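You operate a simulated robot arm through the tools that you are given. There is no shell and no other tool. Be economical: measure what you need, move in short steps, check, and stop when the job is done.

The job below is to be done with a simulated two-armed robot. You get a single attempt, and the scene is never put back.

Task
Fetch the blue pick tip and set it on the medium reference device. Fetch the loop plug with the smallest size on its label from the shelf under the change kit bench and set it on the shelf under the taping bench. Put the teach pin on the top of the cooling rack. Open the narrow cabinet door, put the socket cleaning pad on the shelf behind the narrow door, then shut the door. Put the reel clip from the shelf under the change kit bench on the top of the taping bench. Put the setting block on the top of the taping bench away on the bench mat. Open the kit drawer, take the yellow tape roll and put it in the inside of the kit drawer, then shut the drawer. Press the tape count zero key two times. Turn the brake knob to 3. Put the tape offcut on the top of the side shelf. Put the memory stick that says "sort" from the blue mat on the taping bench on the white desiccant pack there and the memory stick marked "retest" on the cold test bench. Close the socket lid. Do these in any order. Set down upright: loop plug, reel clip.

The check looks at the end state, three seconds after you hand in, the way a careful person would. Anything else that was tipped, shoved, dropped, spilled or broken makes it a failure. A push-on lid holds only when it is set on centred and level and pressed home; a screw cap is set on level and turned clockwise until tight.

Robot
Two 7-joint arms with two-finger parallel grippers on one trunk, on a base that drives. Base frame: it is fixed to the floor where the robot stands at the start and does not move with it; the origin is under the middle of the robot, x ahead of it, y to its left, z up. Lengths are in mm, angles in rad, forces in N, time in s.
The left shoulder is at the start at [70, 134, 1226], the right one opposite. Places, roughly: bench mat [400, -600, 900]; brake knob [600, -2200, 1100]; cold test bench [600, -4700, 900]; desiccant pack [500, -2500, 750]; inside of the kit drawer [400, -900, 800]; kit drawer [400, -900, 800]; memory stick [250, -2500, 1000]; narrow cabinet door [-1300, -1800, 600]; setting block [250, -1500, 750]; shelf behind the narrow door [-1500, -1800, 600]; shelf under the taping bench [600, -2300, 300]; socket cleaning pad (3x3x5 cm) [500, -600, 900]; socket lid [500, -400, 1000]; tape count zero key [300, -2100, 1000]; tape offcut (6x4x2 cm) [500, -2600, 900]; teach pin (3x3x8 cm) [500, -600, 400]; top of the cooling rack [-800, 3600, 1000]; top of the side shelf [-3200, -900, 1100]; top of the taping bench [600, -2300, 900]; yellow tape roll [250, -2000, 250]. Payload 1.57 kg a hand.
The tool frame of a hand sits at the grasp point between the pads (the TCP): z along the fingers, y along the line on which they close. The tips reach 30 mm beyond it. Largest opening 80 mm; finger width 17, thickness 12; the body of the gripper, 40 by 82 mm, starts 80 mm behind the TCP.
Orientation is that of the tool frame in the base frame, as a unit quaternion [x, y, z, w]. With the fingers straight down and closing along the base's y, the tool's x points along the base's -x, its y along +y and its z along -z.

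Tools
- The arms move only by the tool jog_arm. It takes "left_series", "right_series" or both (then of equal length, played together; a hand with none holds still); each is a list of rows, each an object of numbers (a shift or turn left out is 0, a gripper value left out holds the last): "tx", "ty", "tz": the shift along the base's x, y, z in units of 400 mm (1.0 is 400 mm); "wx", "wy", "wz": the turn, a rotation vector about the base's x, y, z in units of 60 degrees (1.0 is 60 degrees); "jaw": the gripper command, from -1 (shut) to 1 (fully open), values between in proportion. In form: [{"tx": .., "ty": .., "tz": .., "wx": .., "wy": .., "wz": .., "jaw": ..}, ...]. A call has 1 to 20 rows; each row is the pose to reach, as a shift and turn from the pose commanded when the call began. A call with a number of a shift or a turn outside -1 to 1 is refused whole. Rows are played at 5 a second. More than 50 mm and 0.15 rad between two rows, or a gripper value outside its range, and nothing of the call is played. Where a pose cannot be reached the arm comes as near as it can. A force on the tool above 40 N (or 10 N above the force at the start of the call, whichever is more), or a blocked arm, ends the call early, and 0.2 s more pass. The fingers move at their own pace (about 153 mm/s each) and stop on an object; they squeeze with about 30 N. The grip force told is the motor's: it shows also when the fingers shut on nothing. Time passes only in rows, and 0.2 s behind the last, so rows that repeat a pose let the fingers close. It gives the time, the measured TCP pose, the force on the tool (base axes), the opening and the grip force at its end, in the units of the frame above (readings bear some noise), with the torque about the TCP (base axes, N m) and any sound that the robot's microphone picked up.
- Cameras (640 x 400 px; columns grow to the right, rows downward): "scene" is now at [92.4, -65.7, 1443.1]; the picture's right is [-0.73, -0.69, 0.00], its down [-0.52, 0.55, -0.66] and it looks along [0.45, -0.48, -0.75] (base axes); focal length 214 px, centre (320, 200). "left" rides on the left gripper at [72, 7, -122] in its tool frame; the picture's right is [-0.09, 1.00, 0.00], its down [-0.84, -0.08, -0.54] and it looks along [-0.54, -0.05, 0.84] (tool axes); focal length 238 px, centre (320, 200). "right" rides on the right gripper at [72, -7, -122] in its tool frame; the picture's right is [0.09, 1.00, 0.00], its down [-0.84, 0.08, -0.54] and it looks along [-0.54, 0.05, 0.84] (tool axes); focal length 238 px, centre (320, 200). There is no depth. A picture from a camera that has moved, and an enlarged one, comes with that camera's place and axes in the base frame and with its lens. The place of the scene camera against the robot may be out by one fixed shift of up to 25 mm in any direction.
- capture(camera): a new picture of that camera. It takes no simulated time.
- move_column(by): slides the trunk up (or, below 0, down) by that many mm; the arms and the scene camera ride with it, the base frame stays. It gives what a move gives, with no picture.
- steer(legs): drives the robot by 1 to 6 legs, each [ahead, left, turn to the left] in mm, mm and rad, along the robot's own axes; the way and the turn of a leg run together, so that a leg with both is an arc; at most 1500 mm and 3.142 rad a leg. The arms and the cameras ride along, it lands a little off, and it stops where it bumps. It gives what a move gives.
- pan_tilt(pan, tilt): turns the head with the scene camera to pan (to the left, within 1.501 rad either way) and tilt (down, from -0.506 to 1.204), counted from straight ahead of the robot. It gives what a move gives.
- inspect(camera, box): a new picture of the part [left, top, right, bottom] of that camera's present view, enlarged. It takes no simulated time.
- sign_off(): hands the job in; it is judged then, once.

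Go step by step. Nothing tells you exact positions but the pictures and the camera data: compare them with the known pose of the tool, close in by small moves and look again before you grip or let go. The budget is 598 turns and 370 pictures, counting those below and the enlarged ones. Unless the task says otherwise, let go and move clear before handing in.

The tools are called after "Emit:" as name(argument=value, ...) on one line, values as JSON. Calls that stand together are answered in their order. jog_arm: Moves the arms, as the interface text tells. Its arguments: {"type":"object","properties":{"left_series":{"type":"array","items":{"type":"object","properties":{"tx":{"type":"number"},"ty":{"type":"number"},"tz":{"type":"number"},"wx":{"type":"number"},"wy":{"type":"number"},"wz":{"type":"number"},"jaw":{"type":"number"}}}},"right_series":{"type":"array","items":{"type":"object","properties":{"tx":{"type":"number"},"ty":{"type":"number"},"tz":{"type":"number"},"wx":{"type":"number"},"wy":{"type":"number"},"wz":{"type":"number"},"jaw":{"type":"number"}}}}},"required":[]} The other tools are called the same way: move_column (by) slides the trunk up or down; steer (legs) drives the base; pan_tilt (pan, tilt) turns the head that bears the scene camera; capture (camera) takes a picture; inspect (camera, box) takes an enlarged picture of a part of a camera's view; sign_off () hands the job in.

At the start:

```text
t: 0.0
left_position: [390.3, -15.0, 1135.9]
left_tcp_rot: [0.0, 1.0, 0.0, 0.0]
left_ft_force: [0.4, 0.1, 0.4]
left_moment: [0.0, 0.0, 0.02]
left_finger_gap: 80.4
left_grasp_force: 0.1
right_position: [374.6, -388.5, 1130.1]
right_tcp_rot: [0.0, 1.0, 0.0, 0.0]
right_ft_force: [0.0, -0.5, 0.0]
right_moment: [-0.03, 0.02, 0.02]
right_finger_gap: 80.0
right_grasp_force: 0.1
trunk travel left (down, up): [-800.0, 140.0]
robot x, y, heading: [-1.3, 2.8, 0.001]
head pan, tilt: [-0.812, 0.852]
```

scene: 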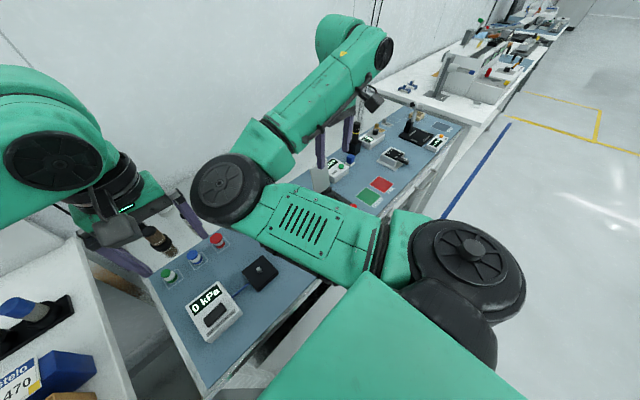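
right: 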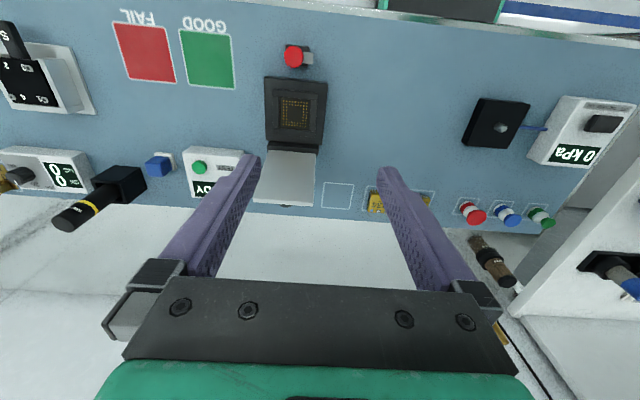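
left: 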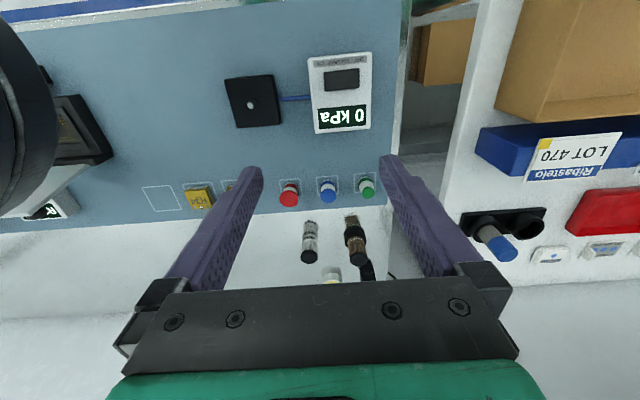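

I start with a bench ahead of me holding pick tips, a socket and gauges. I'll take closer looks before I move.

Emit:
inspect(camera="right", box=[320, 80, 640, 280])

Emit:
inspect(camera="right", box=[0, 20, 320, 220])

Emit:
inspect(camera="left", box=[120, 100, 440, 300])

```text
2.00 times, centred on (480, 180) of right
camera zoom: at [302.9, -395.7, 1251.7], right [-0.09, 1.0, 0.0], down [0.84, 0.08, 0.54], along [0.54, 0.05, -0.84], focal length 477 px, centre (0, 240)
```

zoom: 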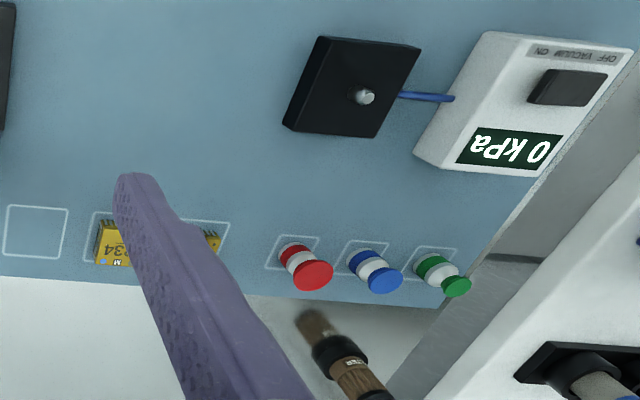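

```text
2.00 times, centred on (160, 120) of right
camera zoom: at [302.9, -395.7, 1251.7], right [-0.09, 1.0, 0.0], down [0.84, 0.08, 0.54], along [0.54, 0.05, -0.84], focal length 477 px, centre (640, 360)
```

zoom: 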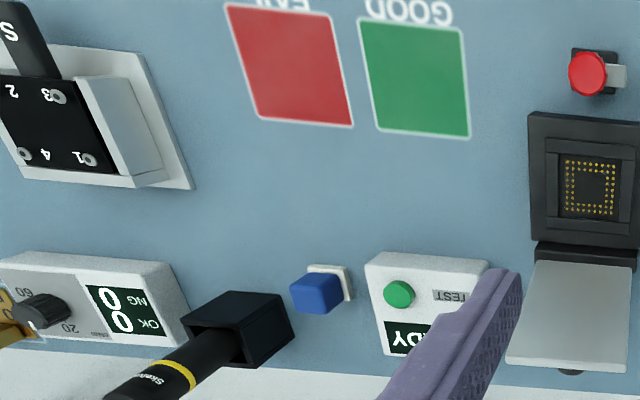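

```text
2.00 times, centred on (280, 200) of left
camera zoom: at [317.7, -10.5, 1259.2], right [0.09, 1.0, 0.0], down [0.84, -0.08, 0.54], along [0.54, -0.05, -0.84], focal length 477 px, centre (400, 200)
```

zoom: 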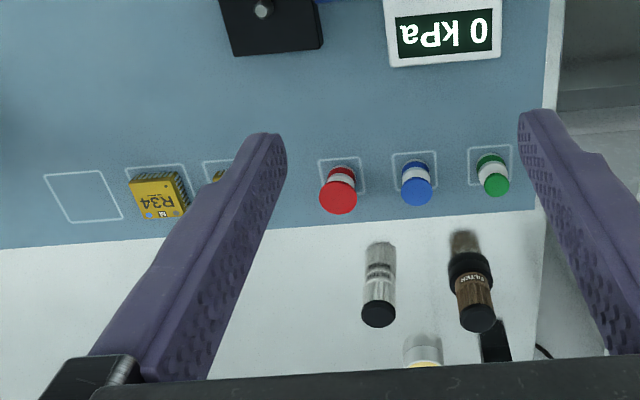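

Blue tip is around [542,-17,898] and a medium chip around [541,-260,880]. Next I look around with the head for a survey.

Emit:
pan_tilt(pan=-1.3, tilt=0.35)

Emit:
capture(camera="scene")

Emit:
pan_tilt(pan=0.9, tilt=0.5)

Emit:
capture(camera="scene")

```text
t: 0.9
left_position: [389.2, -15.2, 1136.7]
left_tcp_rot: [0.0, 1.0, 0.001, 0.001]
left_ft_force: [-0.2, 0.7, -0.4]
left_moment: [-0.02, -0.01, 0.0]
left_finger_gap: 80.1
left_grasp_force: 0.0
right_position: [372.9, -389.8, 1130.1]
right_tcp_rot: [0.0, 1.0, 0.0, 0.0]
right_ft_force: [-0.3, -0.1, -0.1]
right_moment: [0.01, 0.03, 0.0]
right_finger_gap: 79.9
right_grasp_force: 0.0
trunk travel left (down, up): [-800.0, 140.0]
robot x, y, heading: [-2.0, 2.6, -0.001]
head pan, tilt: [-1.3, 0.351]
```

```text
363 pictures are left
camera scene: at [63.5, -98.8, 1486.9], right [-0.96, -0.27, 0.0], down [-0.09, 0.33, -0.94], along [0.25, -0.9, -0.34], focal length 214 px, centre (320, 200)
```

scene: 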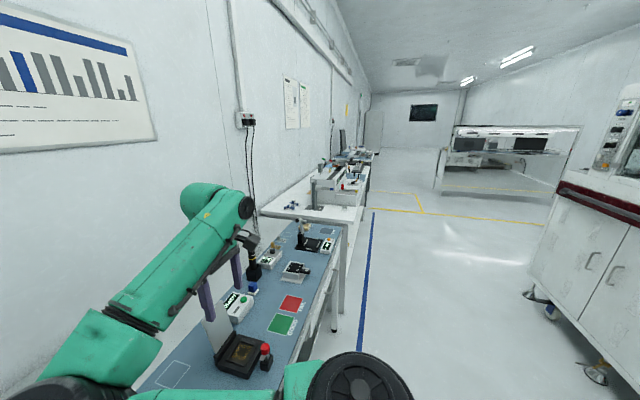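

```text
t: 3.0
left_position: [389.1, -16.8, 1135.9]
left_tcp_rot: [0.0, 1.0, 0.001, 0.0]
left_ft_force: [-0.1, 0.5, 0.0]
left_moment: [-0.03, 0.01, 0.03]
left_finger_gap: 80.1
left_grasp_force: 0.1
right_position: [374.3, -388.3, 1130.4]
right_tcp_rot: [0.0, 1.0, 0.0, 0.0]
right_ft_force: [0.5, 0.4, -0.2]
right_moment: [-0.03, 0.0, 0.0]
right_finger_gap: 79.9
right_grasp_force: 0.0
trunk travel left (down, up): [-800.0, 140.0]
robot x, y, heading: [-1.0, 1.1, 0.005]
head pan, tilt: [0.901, 0.499]
```

```text
362 pictures are left
camera scene: at [95.1, 62.1, 1473.3], right [0.78, -0.62, 0.0], down [-0.3, -0.37, -0.88], along [0.55, 0.69, -0.48], focal length 214 px, centre (320, 200)
```

scene: 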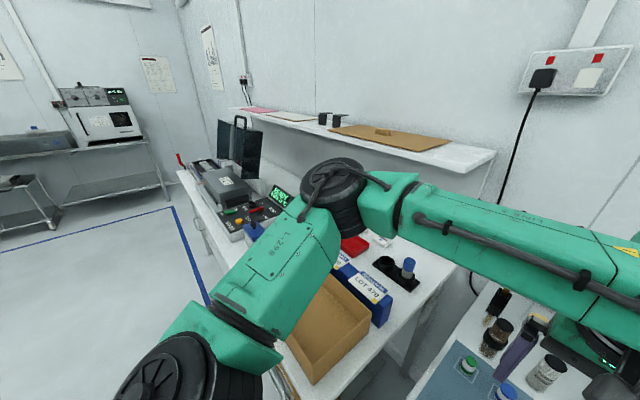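

Mat surface is near z=867, the tip's top near 898. I lower the trunk and bring the left hand above the blue tip, then look.

Emit:
move_column(by=-130)

Emit:
jog_arm(left_series=[{"tx": 0.1, "jaw": 0.25}, {"tx": 0.2}, {"tx": 0.3}, {"tx": 0.38}, {"tx": 0.38}])

Emit:
capture(camera="left")

Emit:
capture(camera="right")

```text
t: 4.6
left_position: [390.6, -16.1, 1006.2]
left_tcp_rot: [0.0, 1.0, 0.001, 0.0]
left_ft_force: [-0.7, -0.6, 0.2]
left_moment: [0.02, 0.02, -0.01]
left_finger_gap: 80.0
left_grasp_force: 0.0
right_position: [372.7, -388.9, 999.5]
right_tcp_rot: [0.0, 1.0, 0.0, -0.001]
right_ft_force: [-0.7, 0.2, -0.8]
right_moment: [0.0, -0.02, 0.01]
right_finger_gap: 79.9
right_grasp_force: 0.0
trunk travel left (down, up): [-670.0, 270.0]
robot x, y, heading: [-0.9, -1.3, -0.001]
head pan, tilt: [0.901, 0.499]
```

```text
t: 5.8
left_position: [542.9, -15.2, 1007.7]
left_tcp_rot: [0.0, 1.0, 0.0, 0.0]
left_ft_force: [-0.2, 0.1, -0.6]
left_moment: [-0.05, 0.0, -0.03]
left_finger_gap: 49.9
left_grasp_force: 0.0
right_position: [372.8, -388.2, 1000.4]
right_tcp_rot: [-0.001, 1.0, -0.001, 0.001]
right_ft_force: [0.4, -0.2, 0.8]
right_moment: [-0.02, 0.01, -0.01]
right_finger_gap: 79.9
right_grasp_force: 0.1
trunk travel left (down, up): [-670.0, 270.0]
robot x, y, heading: [2.2, 0.3, -0.004]
head pan, tilt: [0.901, 0.499]
```

```text
361 pictures are left
camera left: at [471.0, -9.9, 1129.6], right [0.09, 1.0, 0.0], down [0.84, -0.08, 0.54], along [0.54, -0.05, -0.84], focal length 238 px, centre (320, 200)
```

left: 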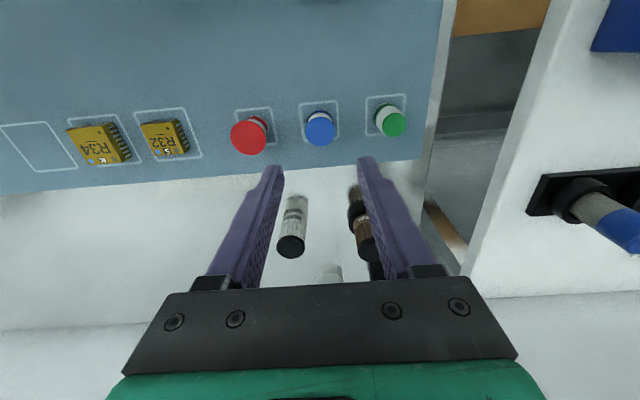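

```text
360 pictures are left
camera right: at [302.3, -395.2, 1122.1], right [-0.09, 1.0, 0.0], down [0.84, 0.08, 0.54], along [0.54, 0.05, -0.84], focal length 238 px, centre (320, 200)
```

right: 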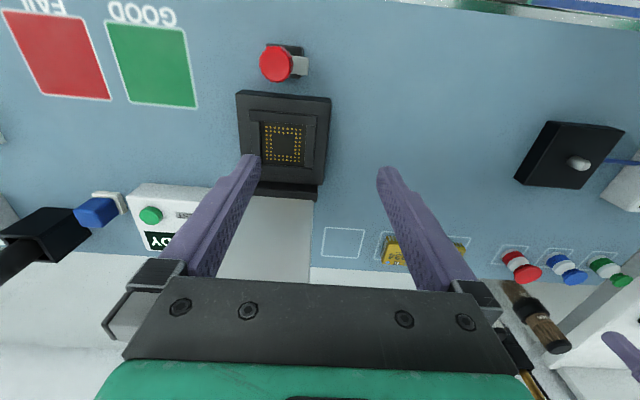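

Two reference chips are visible (R34, R32). I'll zoom in on their labels.

Emit:
inspect(camera="left", box=[0, 80, 240, 200])

Emit:
inspect(camera="left", box=[220, 80, 440, 190])

Emit:
inspect(camera="right", box=[220, 70, 360, 210])

```text
2.67 times, centred on (120, 140) of left
camera zoom: at [471.0, -9.9, 1129.6], right [0.09, 1.0, 0.0], down [0.84, -0.08, 0.54], along [0.54, -0.05, -0.84], focal length 636 px, centre (853, 360)
```

zoom: 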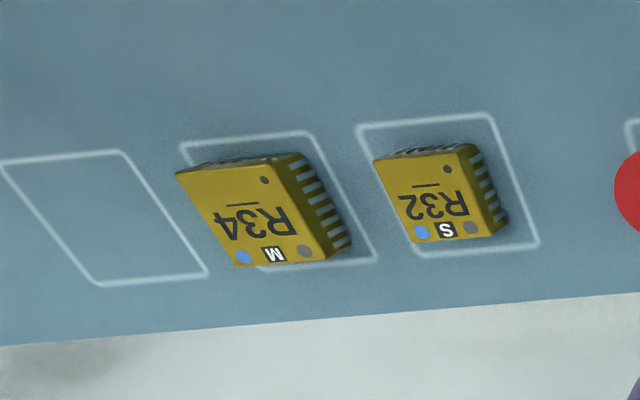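

```text
2.91 times, centred on (330, 135) of left
camera zoom: at [471.0, -9.9, 1129.6], right [0.09, 1.0, 0.0], down [0.84, -0.08, 0.54], along [0.54, -0.05, -0.84], focal length 693 px, centre (291, 389)
```

zoom: 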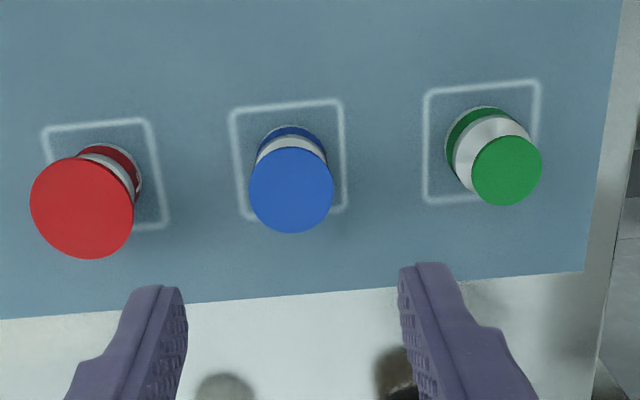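

```text
2.86 times, centred on (290, 140) of right
camera zoom: at [302.3, -395.2, 1122.1], right [-0.09, 1.0, 0.0], down [0.84, 0.08, 0.54], along [0.54, 0.05, -0.84], focal length 681 px, centre (406, 371)
```

zoom: 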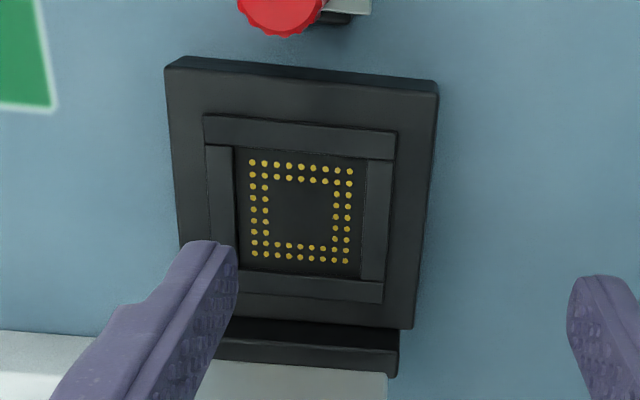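

R34 carries the M, at about [540,-262], top near 878. I descend on the blue tip and grip.

Emit:
jog_arm(left_series=[{"tx": -0.01, "tz": -0.1}, {"tx": -0.01, "tz": -0.2}, {"tx": -0.01, "tz": -0.24}, {"tx": -0.01, "tz": -0.267}, {"tx": -0.01, "tz": -0.267, "jaw": -1}, {"tx": -0.01, "tz": -0.267}, {"tx": -0.01, "tz": -0.267}])

Emit:
capture(camera="left")

```text
t: 7.4
left_position: [537.0, -16.0, 899.4]
left_tcp_rot: [0.0, 1.0, 0.0, 0.0]
left_ft_force: [0.2, -0.1, 1.2]
left_moment: [0.01, -0.03, 0.01]
left_finger_gap: 25.9
left_grasp_force: 30.1
right_position: [376.0, -388.4, 1000.8]
right_tcp_rot: [0.0, 1.0, -0.001, 0.0]
right_ft_force: [-0.2, -0.5, -0.3]
right_moment: [0.0, 0.03, 0.03]
right_finger_gap: 79.9
right_grasp_force: 0.1
trunk travel left (down, up): [-670.0, 270.0]
robot x, y, heading: [-1.4, -1.6, 0.002]
head pan, tilt: [0.901, 0.499]
```

```text
356 pictures are left
camera left: at [465.9, -10.7, 1022.5], right [0.09, 1.0, 0.0], down [0.84, -0.08, 0.54], along [0.54, -0.05, -0.84], focal length 238 px, centre (320, 200)
```

left: 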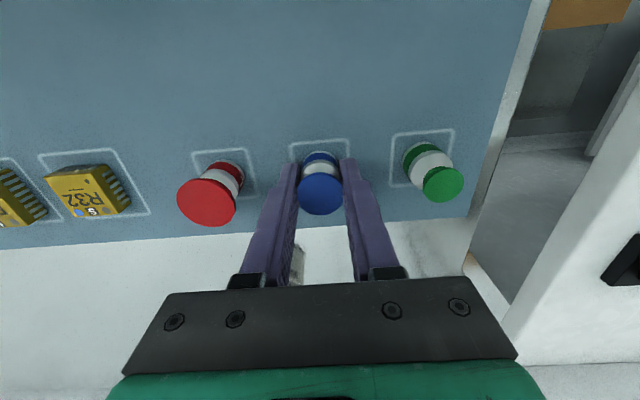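

The tip is held. I lift it and carry it sideways by driving the base right, then recheck above the M chip.

Emit:
jog_arm(left_series=[{"tz": 0.1}, {"tz": 0.2}, {"tz": 0.2}])

Emit:
steer(legs=[[0, -246, 0]])

Emit:
capture(camera="left")

Emit:
capture(camera="right")

```text
t: 8.2
left_position: [538.0, -14.7, 979.5]
left_tcp_rot: [0.0, 1.0, 0.0, 0.0]
left_ft_force: [-0.1, 0.7, -0.4]
left_moment: [-0.03, -0.02, 0.01]
left_finger_gap: 25.6
left_grasp_force: 30.4
right_position: [374.1, -388.4, 999.5]
right_tcp_rot: [0.0, 1.0, -0.001, 0.0]
right_ft_force: [0.3, -0.1, -0.6]
right_moment: [0.0, 0.0, 0.01]
right_finger_gap: 80.2
right_grasp_force: 0.1
trunk travel left (down, up): [-670.0, 270.0]
robot x, y, heading: [2.5, -0.1, -0.001]
head pan, tilt: [0.901, 0.499]
```

```text
t: 10.0
left_position: [539.0, -250.6, 980.1]
left_tcp_rot: [-0.005, 1.0, 0.0, 0.0]
left_ft_force: [0.1, 0.7, -0.2]
left_moment: [0.02, 0.01, 0.02]
left_finger_gap: 25.6
left_grasp_force: 30.5
right_position: [378.6, -626.1, 1000.0]
right_tcp_rot: [-0.006, 1.0, 0.0, 0.0]
right_ft_force: [0.5, 0.0, -0.5]
right_moment: [0.02, 0.0, 0.03]
right_finger_gap: 80.2
right_grasp_force: 0.1
trunk travel left (down, up): [-670.0, 270.0]
robot x, y, heading: [1.1, -241.3, 0.011]
head pan, tilt: [0.901, 0.499]
```

```text
355 pictures are left
camera left: at [467.1, -246.8, 1103.4], right [0.08, 1.0, 0.0], down [0.84, -0.07, 0.54], along [0.54, -0.04, -0.84], focal length 238 px, centre (320, 200)
```

left: 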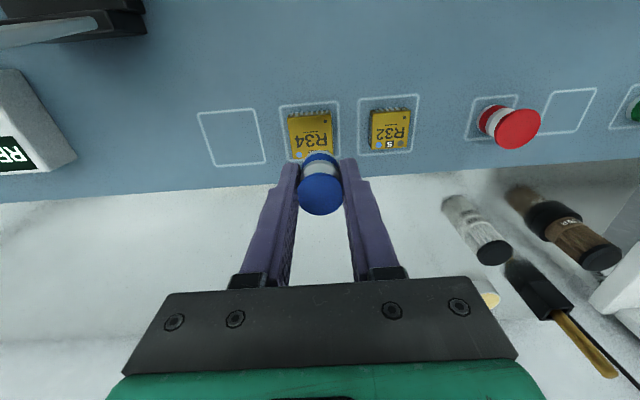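

```text
354 pictures are left
camera right: at [307.7, -634.3, 1121.9], right [-0.1, 0.99, 0.0], down [0.84, 0.09, 0.54], along [0.54, 0.05, -0.84], focal length 238 px, centre (320, 200)
```

right: 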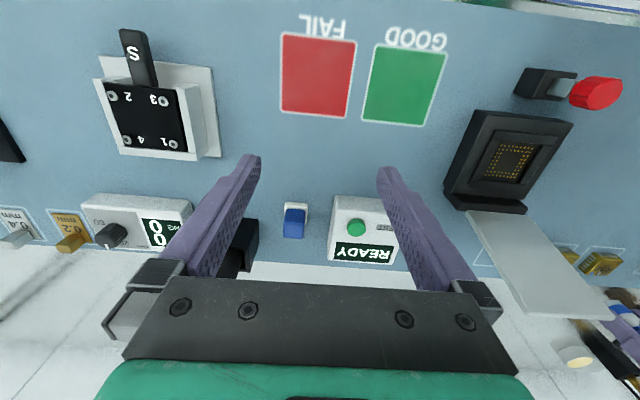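

The chip is 9 mm further right than the tip. I move over and lower the tip onto it.

Emit:
jog_arm(left_series=[{"ty": -0.023}, {"ty": -0.023, "tz": -0.08}, {"ty": -0.023, "tz": -0.14}, {"ty": -0.023, "tz": -0.16}, {"ty": -0.023, "tz": -0.168}, {"ty": -0.023, "tz": -0.168}])

Emit:
inspect(camera="left", box=[220, 80, 420, 240])

```text
t: 11.4
left_position: [537.3, -260.7, 917.0]
left_tcp_rot: [-0.005, 1.0, -0.001, 0.004]
left_ft_force: [8.8, -0.8, 23.9]
left_moment: [0.01, -0.23, -0.04]
left_finger_gap: 25.5
left_grasp_force: 30.1
right_position: [377.3, -627.3, 1000.1]
right_tcp_rot: [-0.006, 1.0, 0.0, 0.001]
right_ft_force: [0.1, -0.1, 0.8]
right_moment: [0.03, -0.02, -0.02]
right_finger_gap: 80.0
right_grasp_force: 0.2
trunk travel left (down, up): [-670.0, 270.0]
robot x, y, heading: [1.9, -247.1, 0.004]
head pan, tilt: [0.901, 0.499]
```

```text
2.50 times, centred on (320, 160) of left
camera zoom: at [465.5, -256.8, 1039.4], right [0.08, 1.0, 0.0], down [0.83, -0.07, 0.55], along [0.55, -0.05, -0.84], focal length 596 px, centre (320, 300)
```

zoom: 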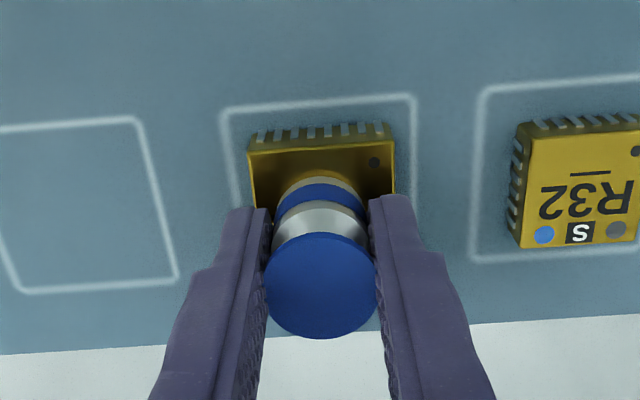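

Contact: the tip rests on the chip, centred sideways. I ease the push and open the fingers.

Emit:
jog_arm(left_series=[{"tz": 0.006}, {"tz": 0.011}, {"tz": 0.011}, {"tz": 0.011, "jaw": 0.0}, {"tz": 0.011}, {"tz": 0.1}, {"tz": 0.2}, {"tz": 0.2}])

Emit:
inspect(camera="left", box=[220, 80, 420, 240])

```text
t: 13.2
left_position: [537.9, -262.4, 992.0]
left_tcp_rot: [-0.005, 1.0, 0.0, -0.001]
left_ft_force: [-0.2, 0.6, 0.3]
left_moment: [-0.03, -0.02, 0.02]
left_finger_gap: 40.1
left_grasp_force: 0.1
right_position: [378.4, -627.2, 999.6]
right_tcp_rot: [-0.006, 1.0, 0.001, -0.001]
right_ft_force: [0.1, 0.2, -0.2]
right_moment: [-0.01, -0.02, -0.02]
right_finger_gap: 80.1
right_grasp_force: 0.0
trunk travel left (down, up): [-670.0, 270.0]
robot x, y, heading: [2.8, -241.6, 0.008]
head pan, tilt: [0.901, 0.499]
```

```text
2.50 times, centred on (320, 160) of left
camera zoom: at [465.9, -257.4, 1115.5], right [0.08, 1.0, 0.0], down [0.84, -0.07, 0.54], along [0.54, -0.04, -0.84], focal length 596 px, centre (320, 300)
```

zoom: 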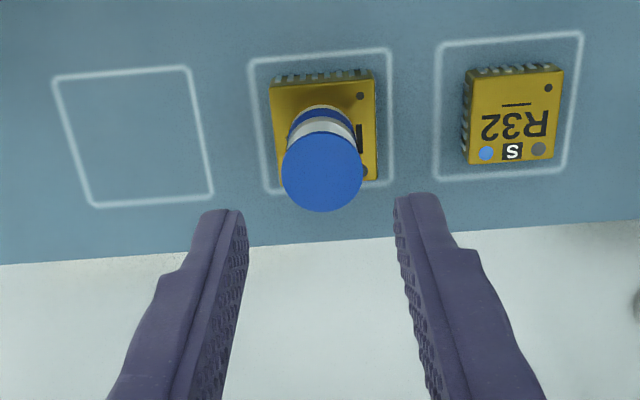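

The tip sits on the M chip. Next is the socket lid: it stands open, hinge about [442,-423,909], free edge near [457,-423,1018]. The right hand goes behind it with fingers shut.

Emit:
jog_arm(right_series=[{"tz": 0.1, "jaw": -1}, {"tz": 0.2}, {"tz": 0.25, "ty": 0.075}, {"tz": 0.25, "ty": 0.19}, {"tz": 0.25, "ty": 0.3}, {"tz": 0.25, "ty": 0.4}, {"tz": 0.25, "ty": 0.5, "tx": 0.05}, {"tz": 0.25, "ty": 0.51, "tx": 0.15}, {"tz": 0.25, "ty": 0.51, "tx": 0.26}, {"tz": 0.25, "ty": 0.51, "tx": 0.28}, {"tz": 0.15, "ty": 0.51, "tx": 0.28}, {"tz": 0.15, "ty": 0.51, "tx": 0.28}])

Emit:
capture(camera="right")

Emit:
pan_tilt(pan=-0.3, tilt=0.9)

Emit:
capture(camera="scene")

```text
t: 15.8
left_position: [537.5, -262.3, 992.7]
left_tcp_rot: [-0.005, 1.0, 0.0, 0.0]
left_ft_force: [0.6, 0.2, 0.3]
left_moment: [-0.01, -0.04, 0.01]
left_finger_gap: 39.9
left_grasp_force: 0.1
right_position: [497.6, -535.3, 1113.7]
right_tcp_rot: [-0.005, 1.0, 0.0, -0.001]
right_ft_force: [-0.4, -0.1, 0.4]
right_moment: [-0.01, -0.03, 0.05]
right_finger_gap: 0.1
right_grasp_force: 21.3
right hand out of reach, approached as far as the arm can: row 3, 4, 5, 6, 7, 8, 9, 10, 11, 12
trunk travel left (down, up): [-670.0, 270.0]
robot x, y, heading: [3.3, -244.9, 0.006]
head pan, tilt: [0.901, 0.499]
```

```text
351 pictures are left
camera right: at [426.5, -542.4, 1235.0], right [-0.1, 0.99, 0.0], down [0.84, 0.09, 0.54], along [0.54, 0.06, -0.84], focal length 238 px, centre (320, 200)
```

right: 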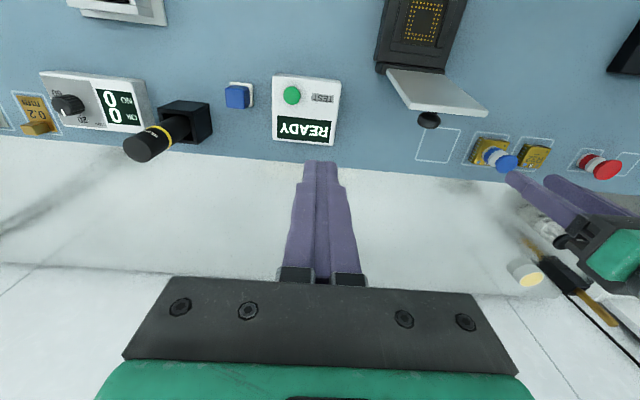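

```text
t: 17.2
left_position: [538.4, -262.0, 992.9]
left_tcp_rot: [-0.005, 1.0, -0.001, 0.0]
left_ft_force: [-0.1, -0.6, 0.4]
left_moment: [0.01, -0.01, 0.02]
left_finger_gap: 40.1
left_grasp_force: 0.1
right_position: [496.5, -535.0, 1112.4]
right_tcp_rot: [-0.005, 1.0, 0.0, 0.0]
right_ft_force: [0.5, 0.4, 0.2]
right_moment: [-0.02, -0.03, -0.01]
right_finger_gap: 0.1
right_grasp_force: 21.6
trunk travel left (down, up): [-670.0, 270.0]
robot x, y, heading: [1.0, -243.5, 0.008]
head pan, tilt: [-0.3, 0.901]
```

```text
350 pictures are left
camera scene: at [112.0, -272.1, 1309.4], right [-0.29, -0.96, 0.0], down [-0.75, 0.22, -0.62], along [0.6, -0.18, -0.78], focal length 214 px, centre (320, 200)
```

scene: 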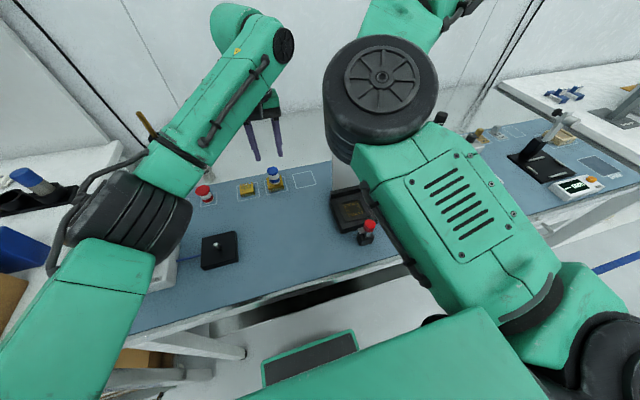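

The right arm ran out of its range up high. I raise the trunk, so it works lower relative to its shoulder, and check where it goes with a null row.

Emit:
move_column(by=120)

Emit:
jog_arm(right_series=[{"tz": 0.0}, {"tz": 0.0}])

```text
t: 18.7
left_position: [537.3, -261.7, 1113.1]
left_tcp_rot: [-0.005, 1.0, 0.0, 0.0]
left_ft_force: [0.8, -0.3, -0.4]
left_moment: [0.01, -0.02, -0.03]
left_finger_gap: 40.1
left_grasp_force: 0.1
right_position: [496.3, -535.0, 1233.9]
right_tcp_rot: [-0.005, 1.0, 0.0, 0.0]
right_ft_force: [0.4, 0.1, 0.7]
right_moment: [0.0, -0.01, -0.04]
right_finger_gap: 0.2
right_grasp_force: 21.3
trunk travel left (down, up): [-790.0, 150.0]
robot x, y, heading: [0.2, -241.8, 0.008]
head pan, tilt: [-0.3, 0.901]
```

```text
t: 19.3
left_position: [538.3, -261.8, 1113.3]
left_tcp_rot: [-0.006, 1.0, -0.001, 0.001]
left_ft_force: [-0.3, -0.1, -0.8]
left_moment: [0.0, -0.04, 0.01]
left_finger_gap: 40.0
left_grasp_force: 0.0
right_position: [497.6, -535.5, 1233.1]
right_tcp_rot: [-0.006, 1.0, 0.0, 0.0]
right_ft_force: [0.0, 0.0, -0.1]
right_moment: [-0.03, 0.03, 0.0]
right_finger_gap: 0.1
right_grasp_force: 21.2
trunk travel left (down, up): [-790.0, 150.0]
robot x, y, heading: [1.4, -241.7, 0.008]
head pan, tilt: [-0.3, 0.901]
```

The pose holds. Now down to 1110 and sideways over to y=-423.

Emit:
jog_arm(right_series=[{"tz": -0.1}, {"tz": -0.2}, {"tz": -0.3}, {"tz": -0.3, "ty": 0.1}, {"tz": -0.3, "ty": 0.2}, {"tz": -0.3, "ty": 0.28}, {"tz": -0.3, "ty": 0.28}])

Emit:
capture(camera="right")

```text
t: 20.9
left_position: [537.5, -261.9, 1112.3]
left_tcp_rot: [-0.006, 1.0, 0.0, 0.0]
left_ft_force: [0.7, -0.7, -0.1]
left_moment: [0.04, -0.01, 0.03]
left_finger_gap: 40.1
left_grasp_force: 0.1
right_position: [567.8, -457.2, 1118.5]
right_tcp_rot: [-0.004, 1.0, 0.0, -0.001]
right_ft_force: [0.2, -1.6, 0.1]
right_moment: [-0.02, 0.04, 0.01]
right_finger_gap: 0.1
right_grasp_force: 21.5
right hand out of reach, approached as far as the arm can: row 1, 2, 3, 4, 5, 6, 7
trunk travel left (down, up): [-790.0, 150.0]
robot x, y, heading: [-0.2, -242.3, 0.008]
head pan, tilt: [-0.3, 0.901]
```

```text
349 pictures are left
camera right: at [497.2, -464.7, 1239.1], right [-0.1, 0.99, 0.0], down [0.84, 0.09, 0.54], along [0.54, 0.06, -0.84], focal length 238 px, centre (320, 200)
```

right: 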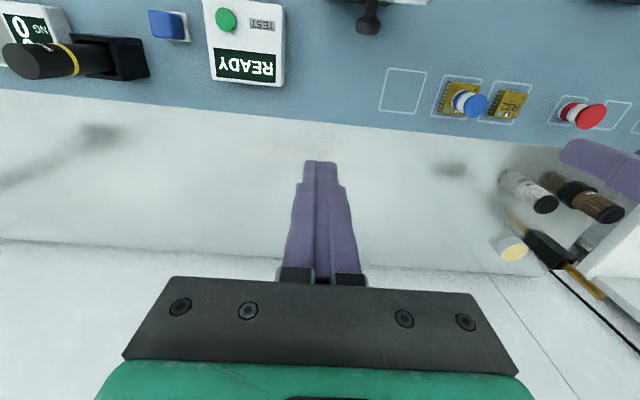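

The right arm is stuck at an awkward spot. I move it back toward its starting shape and see how it follows.

Emit:
jog_arm(right_series=[{"ty": -0.1}, {"ty": -0.2}, {"ty": -0.3}, {"ty": -0.4}, {"ty": -0.4}])

Emit:
jog_arm(right_series=[{"tx": -0.1}, {"tx": -0.2}, {"tx": -0.3}, {"tx": -0.3}])

```text
t: 22.1
left_position: [536.5, -261.2, 1112.0]
left_tcp_rot: [-0.005, 1.0, 0.0, 0.0]
left_ft_force: [0.2, 0.2, -0.7]
left_moment: [0.0, -0.03, 0.02]
left_finger_gap: 39.9
left_grasp_force: 0.1
right_position: [565.6, -615.2, 1114.2]
right_tcp_rot: [-0.005, 1.0, -0.001, 0.0]
right_ft_force: [1.1, 0.3, 0.0]
right_moment: [-0.03, -0.02, 0.0]
right_finger_gap: 0.0
right_grasp_force: 21.1
trunk travel left (down, up): [-790.0, 150.0]
robot x, y, heading: [2.7, -240.1, 0.009]
head pan, tilt: [-0.3, 0.901]
```

```text
t: 23.1
left_position: [537.1, -262.7, 1112.0]
left_tcp_rot: [-0.005, 1.0, 0.001, 0.001]
left_ft_force: [-0.1, 0.4, 0.5]
left_moment: [0.0, 0.01, 0.02]
left_finger_gap: 40.0
left_grasp_force: 0.1
right_position: [447.6, -613.7, 1117.0]
right_tcp_rot: [-0.006, 1.0, 0.001, -0.001]
right_ft_force: [1.4, -0.6, -0.3]
right_moment: [0.0, 0.05, 0.03]
right_finger_gap: 0.0
right_grasp_force: 21.0
trunk travel left (down, up): [-790.0, 150.0]
robot x, y, heading: [1.0, -240.5, 0.009]
head pan, tilt: [-0.3, 0.901]
```

The commanded pose equals the reached one. Now I try sideways again, slowly, at this height.

Emit:
jog_arm(right_series=[{"ty": 0.1, "tz": -0.02}, {"ty": 0.2, "tz": -0.04}, {"ty": 0.3, "tx": 0.05, "tz": -0.04}, {"ty": 0.4, "tx": 0.1, "tz": -0.04}, {"ty": 0.48, "tx": 0.12, "tz": -0.04}, {"ty": 0.48, "tx": 0.12, "tz": -0.04}])

Emit:
capture(camera="scene")

```text
t: 24.5
left_position: [538.2, -262.4, 1112.9]
left_tcp_rot: [-0.006, 1.0, 0.0, 0.0]
left_ft_force: [-0.4, -0.4, -0.1]
left_moment: [0.02, -0.02, 0.01]
left_finger_gap: 40.1
left_grasp_force: 0.1
right_position: [570.4, -447.2, 1101.0]
right_tcp_rot: [-0.005, 1.0, 0.0, 0.0]
right_ft_force: [-0.5, 0.3, -0.1]
right_moment: [-0.02, 0.0, 0.02]
right_finger_gap: 0.0
right_grasp_force: 21.5
right hand out of reach, approached as far as the arm can: row 1, 2, 3, 4, 5, 6
trunk travel left (down, up): [-790.0, 150.0]
robot x, y, heading: [2.2, -241.8, 0.009]
head pan, tilt: [-0.3, 0.901]
```

```text
348 pictures are left
camera scene: at [112.2, -272.4, 1429.4], right [-0.29, -0.96, 0.0], down [-0.75, 0.22, -0.62], along [0.59, -0.18, -0.78], focal length 214 px, centre (320, 200)
```

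scene: 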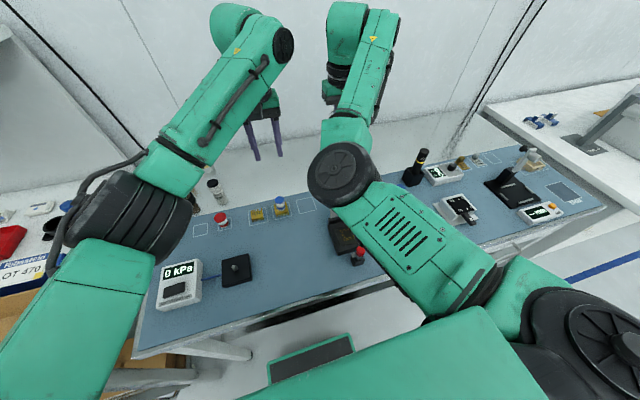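

The right arm only likes working further out to its side. I tuck it back and use the left hand for the lid, positioning with the base.

Emit:
jog_arm(right_series=[{"ty": -0.1}, {"ty": -0.2}, {"ty": -0.3}, {"ty": -0.4}, {"ty": -0.45, "tx": -0.1}, {"ty": -0.45, "tx": -0.2}, {"ty": -0.45, "tx": -0.3}, {"ty": -0.45, "tx": -0.4}, {"ty": -0.45, "tx": -0.48}], left_series=[{"jaw": -1}, {"tx": 0}, {"tx": 0}, {"tx": 0}, {"tx": 0}, {"tx": 0}, {"tx": 0}, {"tx": 0}, {"tx": 0}])

Emit:
steer(legs=[[0, -161, 0]])

Emit:
capture(camera="left")

```text
t: 26.5
left_position: [535.9, -261.2, 1113.7]
left_tcp_rot: [-0.006, 1.0, 0.0, 0.0]
left_ft_force: [0.1, -0.8, -1.0]
left_moment: [-0.01, 0.02, -0.03]
left_finger_gap: 0.1
left_grasp_force: 21.1
right_position: [374.2, -627.1, 1102.0]
right_tcp_rot: [-0.005, 1.0, 0.0, 0.0]
right_ft_force: [-0.4, 0.6, 0.6]
right_moment: [0.01, -0.02, -0.02]
right_finger_gap: 0.1
right_grasp_force: 21.7
trunk travel left (down, up): [-790.0, 150.0]
robot x, y, heading: [1.6, -243.1, 0.01]
head pan, tilt: [-0.3, 0.901]
```

```text
t: 27.9
left_position: [540.4, -417.4, 1111.9]
left_tcp_rot: [-0.005, 1.0, -0.001, 0.0]
left_ft_force: [-0.5, -0.1, -0.1]
left_moment: [-0.02, 0.01, -0.01]
left_finger_gap: 0.2
left_grasp_force: 21.1
right_position: [376.6, -783.0, 1102.0]
right_tcp_rot: [-0.005, 1.0, -0.001, 0.0]
right_ft_force: [0.3, 0.2, 0.3]
right_moment: [0.0, -0.01, 0.03]
right_finger_gap: 0.1
right_grasp_force: 20.7
trunk travel left (down, up): [-790.0, 150.0]
robot x, y, heading: [2.6, -399.4, 0.009]
head pan, tilt: [-0.3, 0.901]
```

```text
347 pictures are left
camera left: at [467.2, -413.2, 1235.5], right [0.08, 1.0, 0.0], down [0.84, -0.07, 0.54], along [0.54, -0.05, -0.84], focal length 238 px, centre (320, 200)
```

left: 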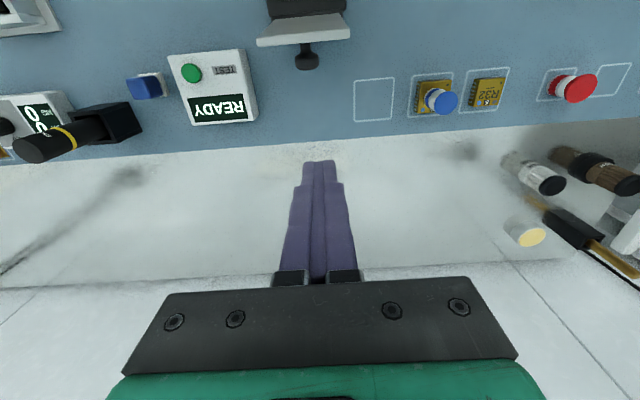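

The lid has a knob on its back around y=-425. I'll come down behind the lid at y≈-402, beside the knob, and sweep it toward me along its arc.

Emit:
jog_arm(left_series=[{"tx": -0.06, "ty": 0.038, "tz": -0.07}, {"tx": -0.11, "ty": 0.038, "tz": -0.17}, {"tx": -0.115, "ty": 0.038, "tz": -0.24}, {"tx": -0.165, "ty": 0.038, "tz": -0.24}, {"tx": -0.225, "ty": 0.038, "tz": -0.235}, {"tx": -0.285, "ty": 0.038, "tz": -0.24}, {"tx": -0.35, "ty": 0.038, "tz": -0.265}, {"tx": -0.4, "ty": 0.038, "tz": -0.3}, {"tx": -0.44, "ty": 0.038, "tz": -0.34}])

Emit:
capture(camera="left")

Emit:
capture(camera="scene")

```text
t: 29.9
left_position: [363.7, -403.4, 975.7]
left_tcp_rot: [-0.007, 1.0, -0.001, -0.001]
left_ft_force: [2.3, 6.2, -1.2]
left_moment: [0.1, -0.04, 0.07]
left_finger_gap: 0.0
left_grasp_force: 21.2
right_position: [378.1, -783.7, 1102.4]
right_tcp_rot: [-0.005, 1.0, -0.001, -0.001]
right_ft_force: [0.0, -0.5, 0.0]
right_moment: [-0.01, 0.0, -0.01]
right_finger_gap: 0.0
right_grasp_force: 21.3
trunk travel left (down, up): [-790.0, 150.0]
robot x, y, heading: [0.5, -399.5, 0.008]
head pan, tilt: [-0.3, 0.901]
```

```text
346 pictures are left
camera left: at [291.4, -399.3, 1099.3], right [0.08, 1.0, 0.0], down [0.84, -0.07, 0.54], along [0.54, -0.04, -0.84], focal length 238 px, centre (320, 200)
```

left: 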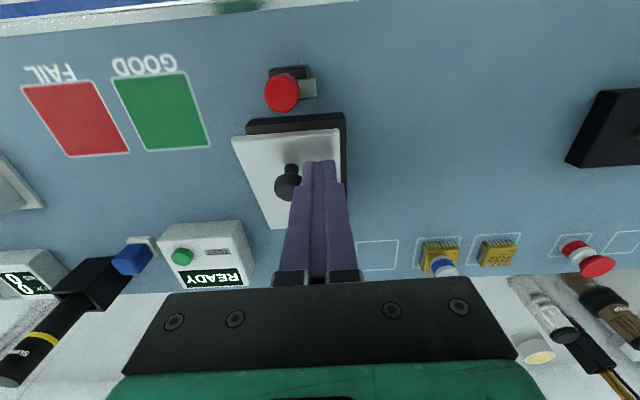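

```text
345 pictures are left
camera scene: at [114.9, -428.7, 1429.3], right [-0.29, -0.96, 0.0], down [-0.75, 0.22, -0.62], along [0.59, -0.18, -0.78], focal length 214 px, centre (320, 200)
```

scene: 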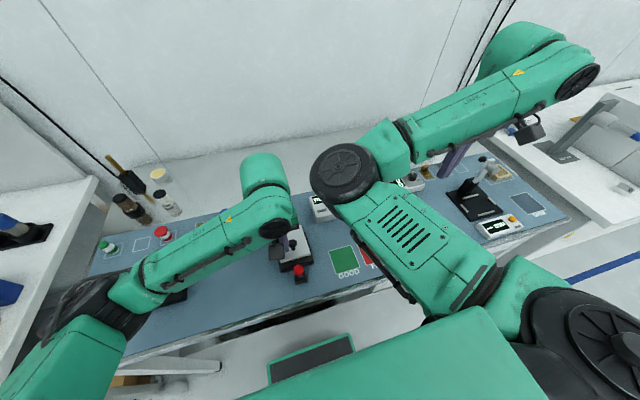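

The lid has swung most of the way. I lift off to see whether it stays.

Emit:
jog_arm(left_series=[{"tz": 0.06}, {"tz": 0.15}, {"tz": 0.15}])

Emit:
inspect(camera="left", box=[200, 60, 440, 210])

```text
t: 30.7
left_position: [363.0, -405.0, 1036.3]
left_tcp_rot: [-0.005, 1.0, 0.0, 0.0]
left_ft_force: [-0.9, 0.7, 0.2]
left_moment: [0.03, 0.01, -0.01]
left_finger_gap: 0.0
left_grasp_force: 21.1
right_position: [376.9, -785.1, 1101.3]
right_tcp_rot: [-0.006, 1.0, 0.0, 0.0]
right_ft_force: [0.2, 0.2, 0.1]
right_moment: [-0.02, 0.03, 0.02]
right_finger_gap: 0.3
right_grasp_force: 21.8
trunk travel left (down, up): [-790.0, 150.0]
robot x, y, heading: [2.8, -398.9, 0.009]
head pan, tilt: [-0.3, 0.901]
```

```text
2.67 times, centred on (320, 135) of left
camera zoom: at [292.1, -399.8, 1159.2], right [0.08, 1.0, 0.0], down [0.84, -0.07, 0.54], along [0.54, -0.04, -0.84], focal length 636 px, centre (320, 373)
```

zoom: 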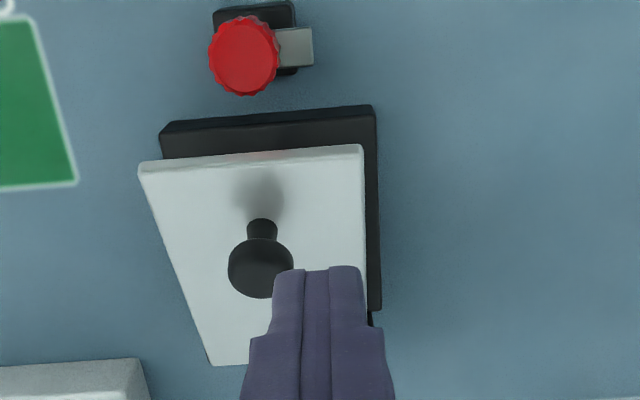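

The lid rests about 20° open. I press it down near its free edge, beside the knob.

Emit:
jog_arm(left_series=[{"tx": -0.03, "ty": 0.015}, {"tx": -0.03, "ty": 0.015, "tz": -0.1}, {"tx": -0.03, "ty": 0.015, "tz": -0.16}, {"tx": -0.03, "ty": 0.015, "tz": -0.19}, {"tx": -0.03, "ty": 0.015, "tz": -0.21}, {"tx": -0.03, "ty": 0.015, "tz": -0.23}, {"tx": -0.03, "ty": 0.015, "tz": -0.25}])

Emit:
jog_arm(left_series=[{"tz": 0.06}, {"tz": 0.15}, {"tz": 0.25}, {"tz": 0.25}])

Emit:
inspect(camera="left", box=[200, 60, 440, 210])

```text
t: 32.3
left_position: [350.4, -398.9, 941.7]
left_tcp_rot: [-0.005, 1.0, -0.003, 0.006]
left_ft_force: [1.3, 4.5, 40.6]
left_moment: [0.17, -0.35, 0.0]
left_finger_gap: 0.2
left_grasp_force: 21.2
right_position: [372.7, -785.1, 1103.7]
right_tcp_rot: [-0.005, 1.0, 0.0, 0.002]
right_ft_force: [0.2, 0.0, -0.8]
right_moment: [0.02, 0.02, 0.05]
right_finger_gap: 0.1
right_grasp_force: 21.3
trunk travel left (down, up): [-790.0, 150.0]
robot x, y, heading: [3.4, -401.9, 0.014]
head pan, tilt: [-0.3, 0.901]
```

```text
t: 33.3
left_position: [352.1, -397.9, 1035.9]
left_tcp_rot: [-0.006, 1.0, -0.001, -0.001]
left_ft_force: [-0.7, 1.2, 0.0]
left_moment: [0.02, 0.01, 0.0]
left_finger_gap: 0.0
left_grasp_force: 21.0
right_position: [376.8, -786.2, 1100.6]
right_tcp_rot: [-0.005, 1.0, 0.0, -0.001]
right_ft_force: [0.7, -0.3, 0.3]
right_moment: [0.01, 0.02, -0.01]
right_finger_gap: 0.0
right_grasp_force: 21.7
trunk travel left (down, up): [-790.0, 150.0]
robot x, y, heading: [3.1, -401.3, 0.011]
head pan, tilt: [-0.3, 0.901]
```

```text
2.67 times, centred on (320, 135) of left
camera zoom: at [280.8, -394.2, 1159.4], right [0.08, 1.0, 0.0], down [0.84, -0.07, 0.54], along [0.54, -0.04, -0.84], focal length 636 px, centre (320, 373)
```

zoom: 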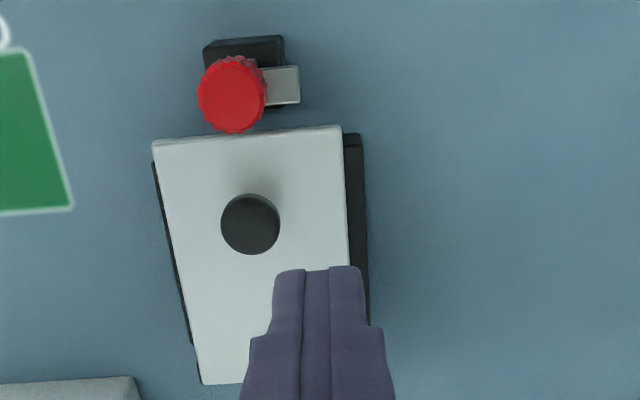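

The lid is shut. Now toward the cleaning pad (blue block near [490,-643]); I shift the base right with the hands high and take pictures.

Emit:
jog_arm(left_series=[{"tz": 0.1}, {"tz": 0.17}])

Emit:
steer(legs=[[0, -240, 0]])

Emit:
capture(camera="left")

Emit:
capture(camera="right")

Emit:
capture(camera="scene")

```text
t: 33.9
left_position: [351.7, -399.4, 1106.1]
left_tcp_rot: [-0.005, 1.0, 0.001, -0.001]
left_ft_force: [0.1, 1.1, -0.3]
left_moment: [0.02, 0.02, -0.01]
left_finger_gap: 0.0
left_grasp_force: 21.1
right_position: [375.1, -786.1, 1101.9]
right_tcp_rot: [-0.006, 1.0, -0.001, 0.0]
right_ft_force: [-0.1, 1.0, -0.4]
right_moment: [0.0, 0.01, -0.01]
right_finger_gap: 0.0
right_grasp_force: 21.5
trunk travel left (down, up): [-790.0, 150.0]
robot x, y, heading: [3.0, -402.5, 0.01]
head pan, tilt: [-0.3, 0.901]
```

```text
t: 35.7
left_position: [356.2, -635.9, 1105.4]
left_tcp_rot: [-0.008, 1.0, -0.001, 0.0]
left_ft_force: [-0.2, 0.1, 0.1]
left_moment: [-0.02, 0.0, 0.01]
left_finger_gap: 0.0
left_grasp_force: 21.5
right_position: [382.2, -1022.8, 1101.4]
right_tcp_rot: [-0.009, 1.0, -0.001, 0.001]
right_ft_force: [-0.5, -0.3, 0.3]
right_moment: [-0.01, -0.01, 0.0]
right_finger_gap: 0.0
right_grasp_force: 21.1
trunk travel left (down, up): [-790.0, 150.0]
robot x, y, heading: [4.2, -636.7, 0.016]
head pan, tilt: [-0.3, 0.901]
```

```text
342 pictures are left
camera left: at [283.1, -631.7, 1228.7], right [0.08, 1.0, 0.0], down [0.84, -0.06, 0.54], along [0.54, -0.04, -0.84], focal length 238 px, centre (320, 200)
```

left: 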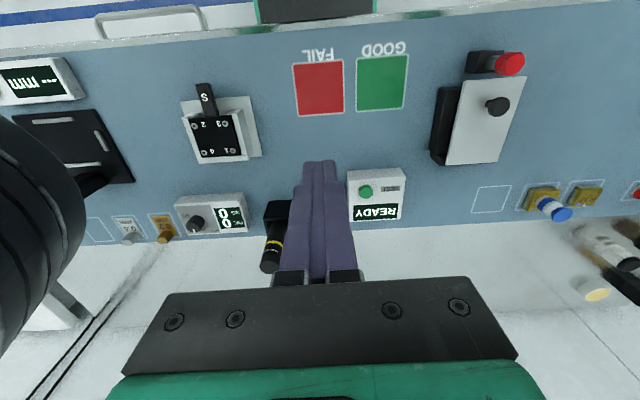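

```text
341 pictures are left
camera right: at [310.1, -1030.3, 1223.4], right [-0.11, 0.99, 0.0], down [0.84, 0.09, 0.54], along [0.54, 0.06, -0.84], focal length 238 px, centre (320, 200)
```

right: 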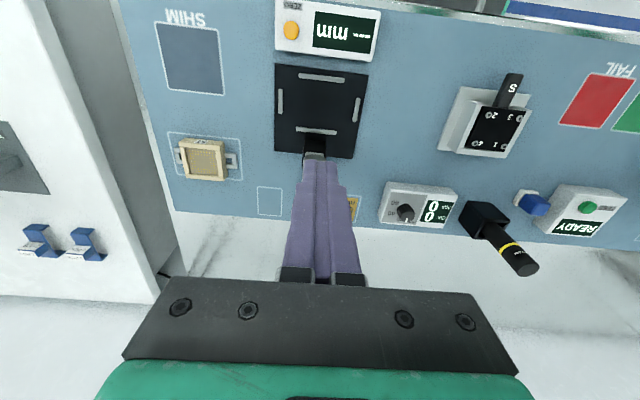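

```text
340 pictures are left
camera scene: at [116.4, -668.2, 1429.4], right [-0.28, -0.96, 0.0], down [-0.75, 0.22, -0.62], along [0.6, -0.18, -0.78], focal length 214 px, centre (320, 200)
```

scene: 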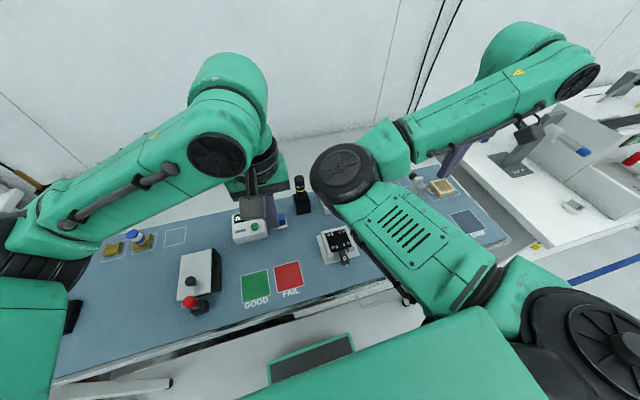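

I zoom in on the presumed cleaning pad and on the mat's right end.

Emit:
inspect(camera="right", box=[440, 160, 640, 285])

Emit:
inspect(camera="right", box=[0, 110, 400, 290])

Emit:
inspect(camera="right", box=[140, 0, 400, 160])

```text
3.20 times, centred on (540, 222) of right
camera zoom: at [310.1, -1030.3, 1223.4], right [-0.11, 0.99, 0.0], down [0.84, 0.09, 0.54], along [0.54, 0.06, -0.84], focal length 763 px, centre (-384, 128)
```

zoom: 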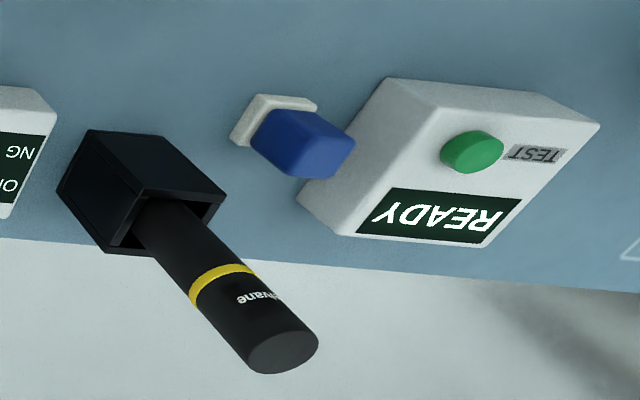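

```text
1.60 times, centred on (200, 200) of right
camera zoom: at [310.1, -1030.3, 1223.4], right [-0.11, 0.99, 0.0], down [0.84, 0.09, 0.54], along [0.54, 0.06, -0.84], focal length 381 px, centre (512, 200)
```

zoom: 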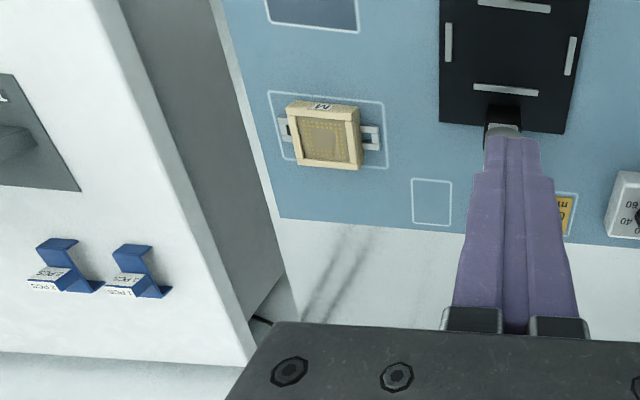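

```text
2.46 times, centred on (270, 80) of right
camera zoom: at [310.1, -1030.3, 1223.4], right [-0.11, 0.99, 0.0], down [0.84, 0.09, 0.54], along [0.54, 0.06, -0.84], focal length 587 px, centre (443, 495)
```

zoom: 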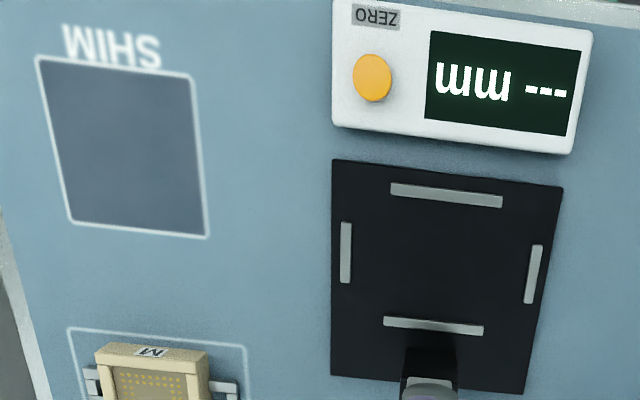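

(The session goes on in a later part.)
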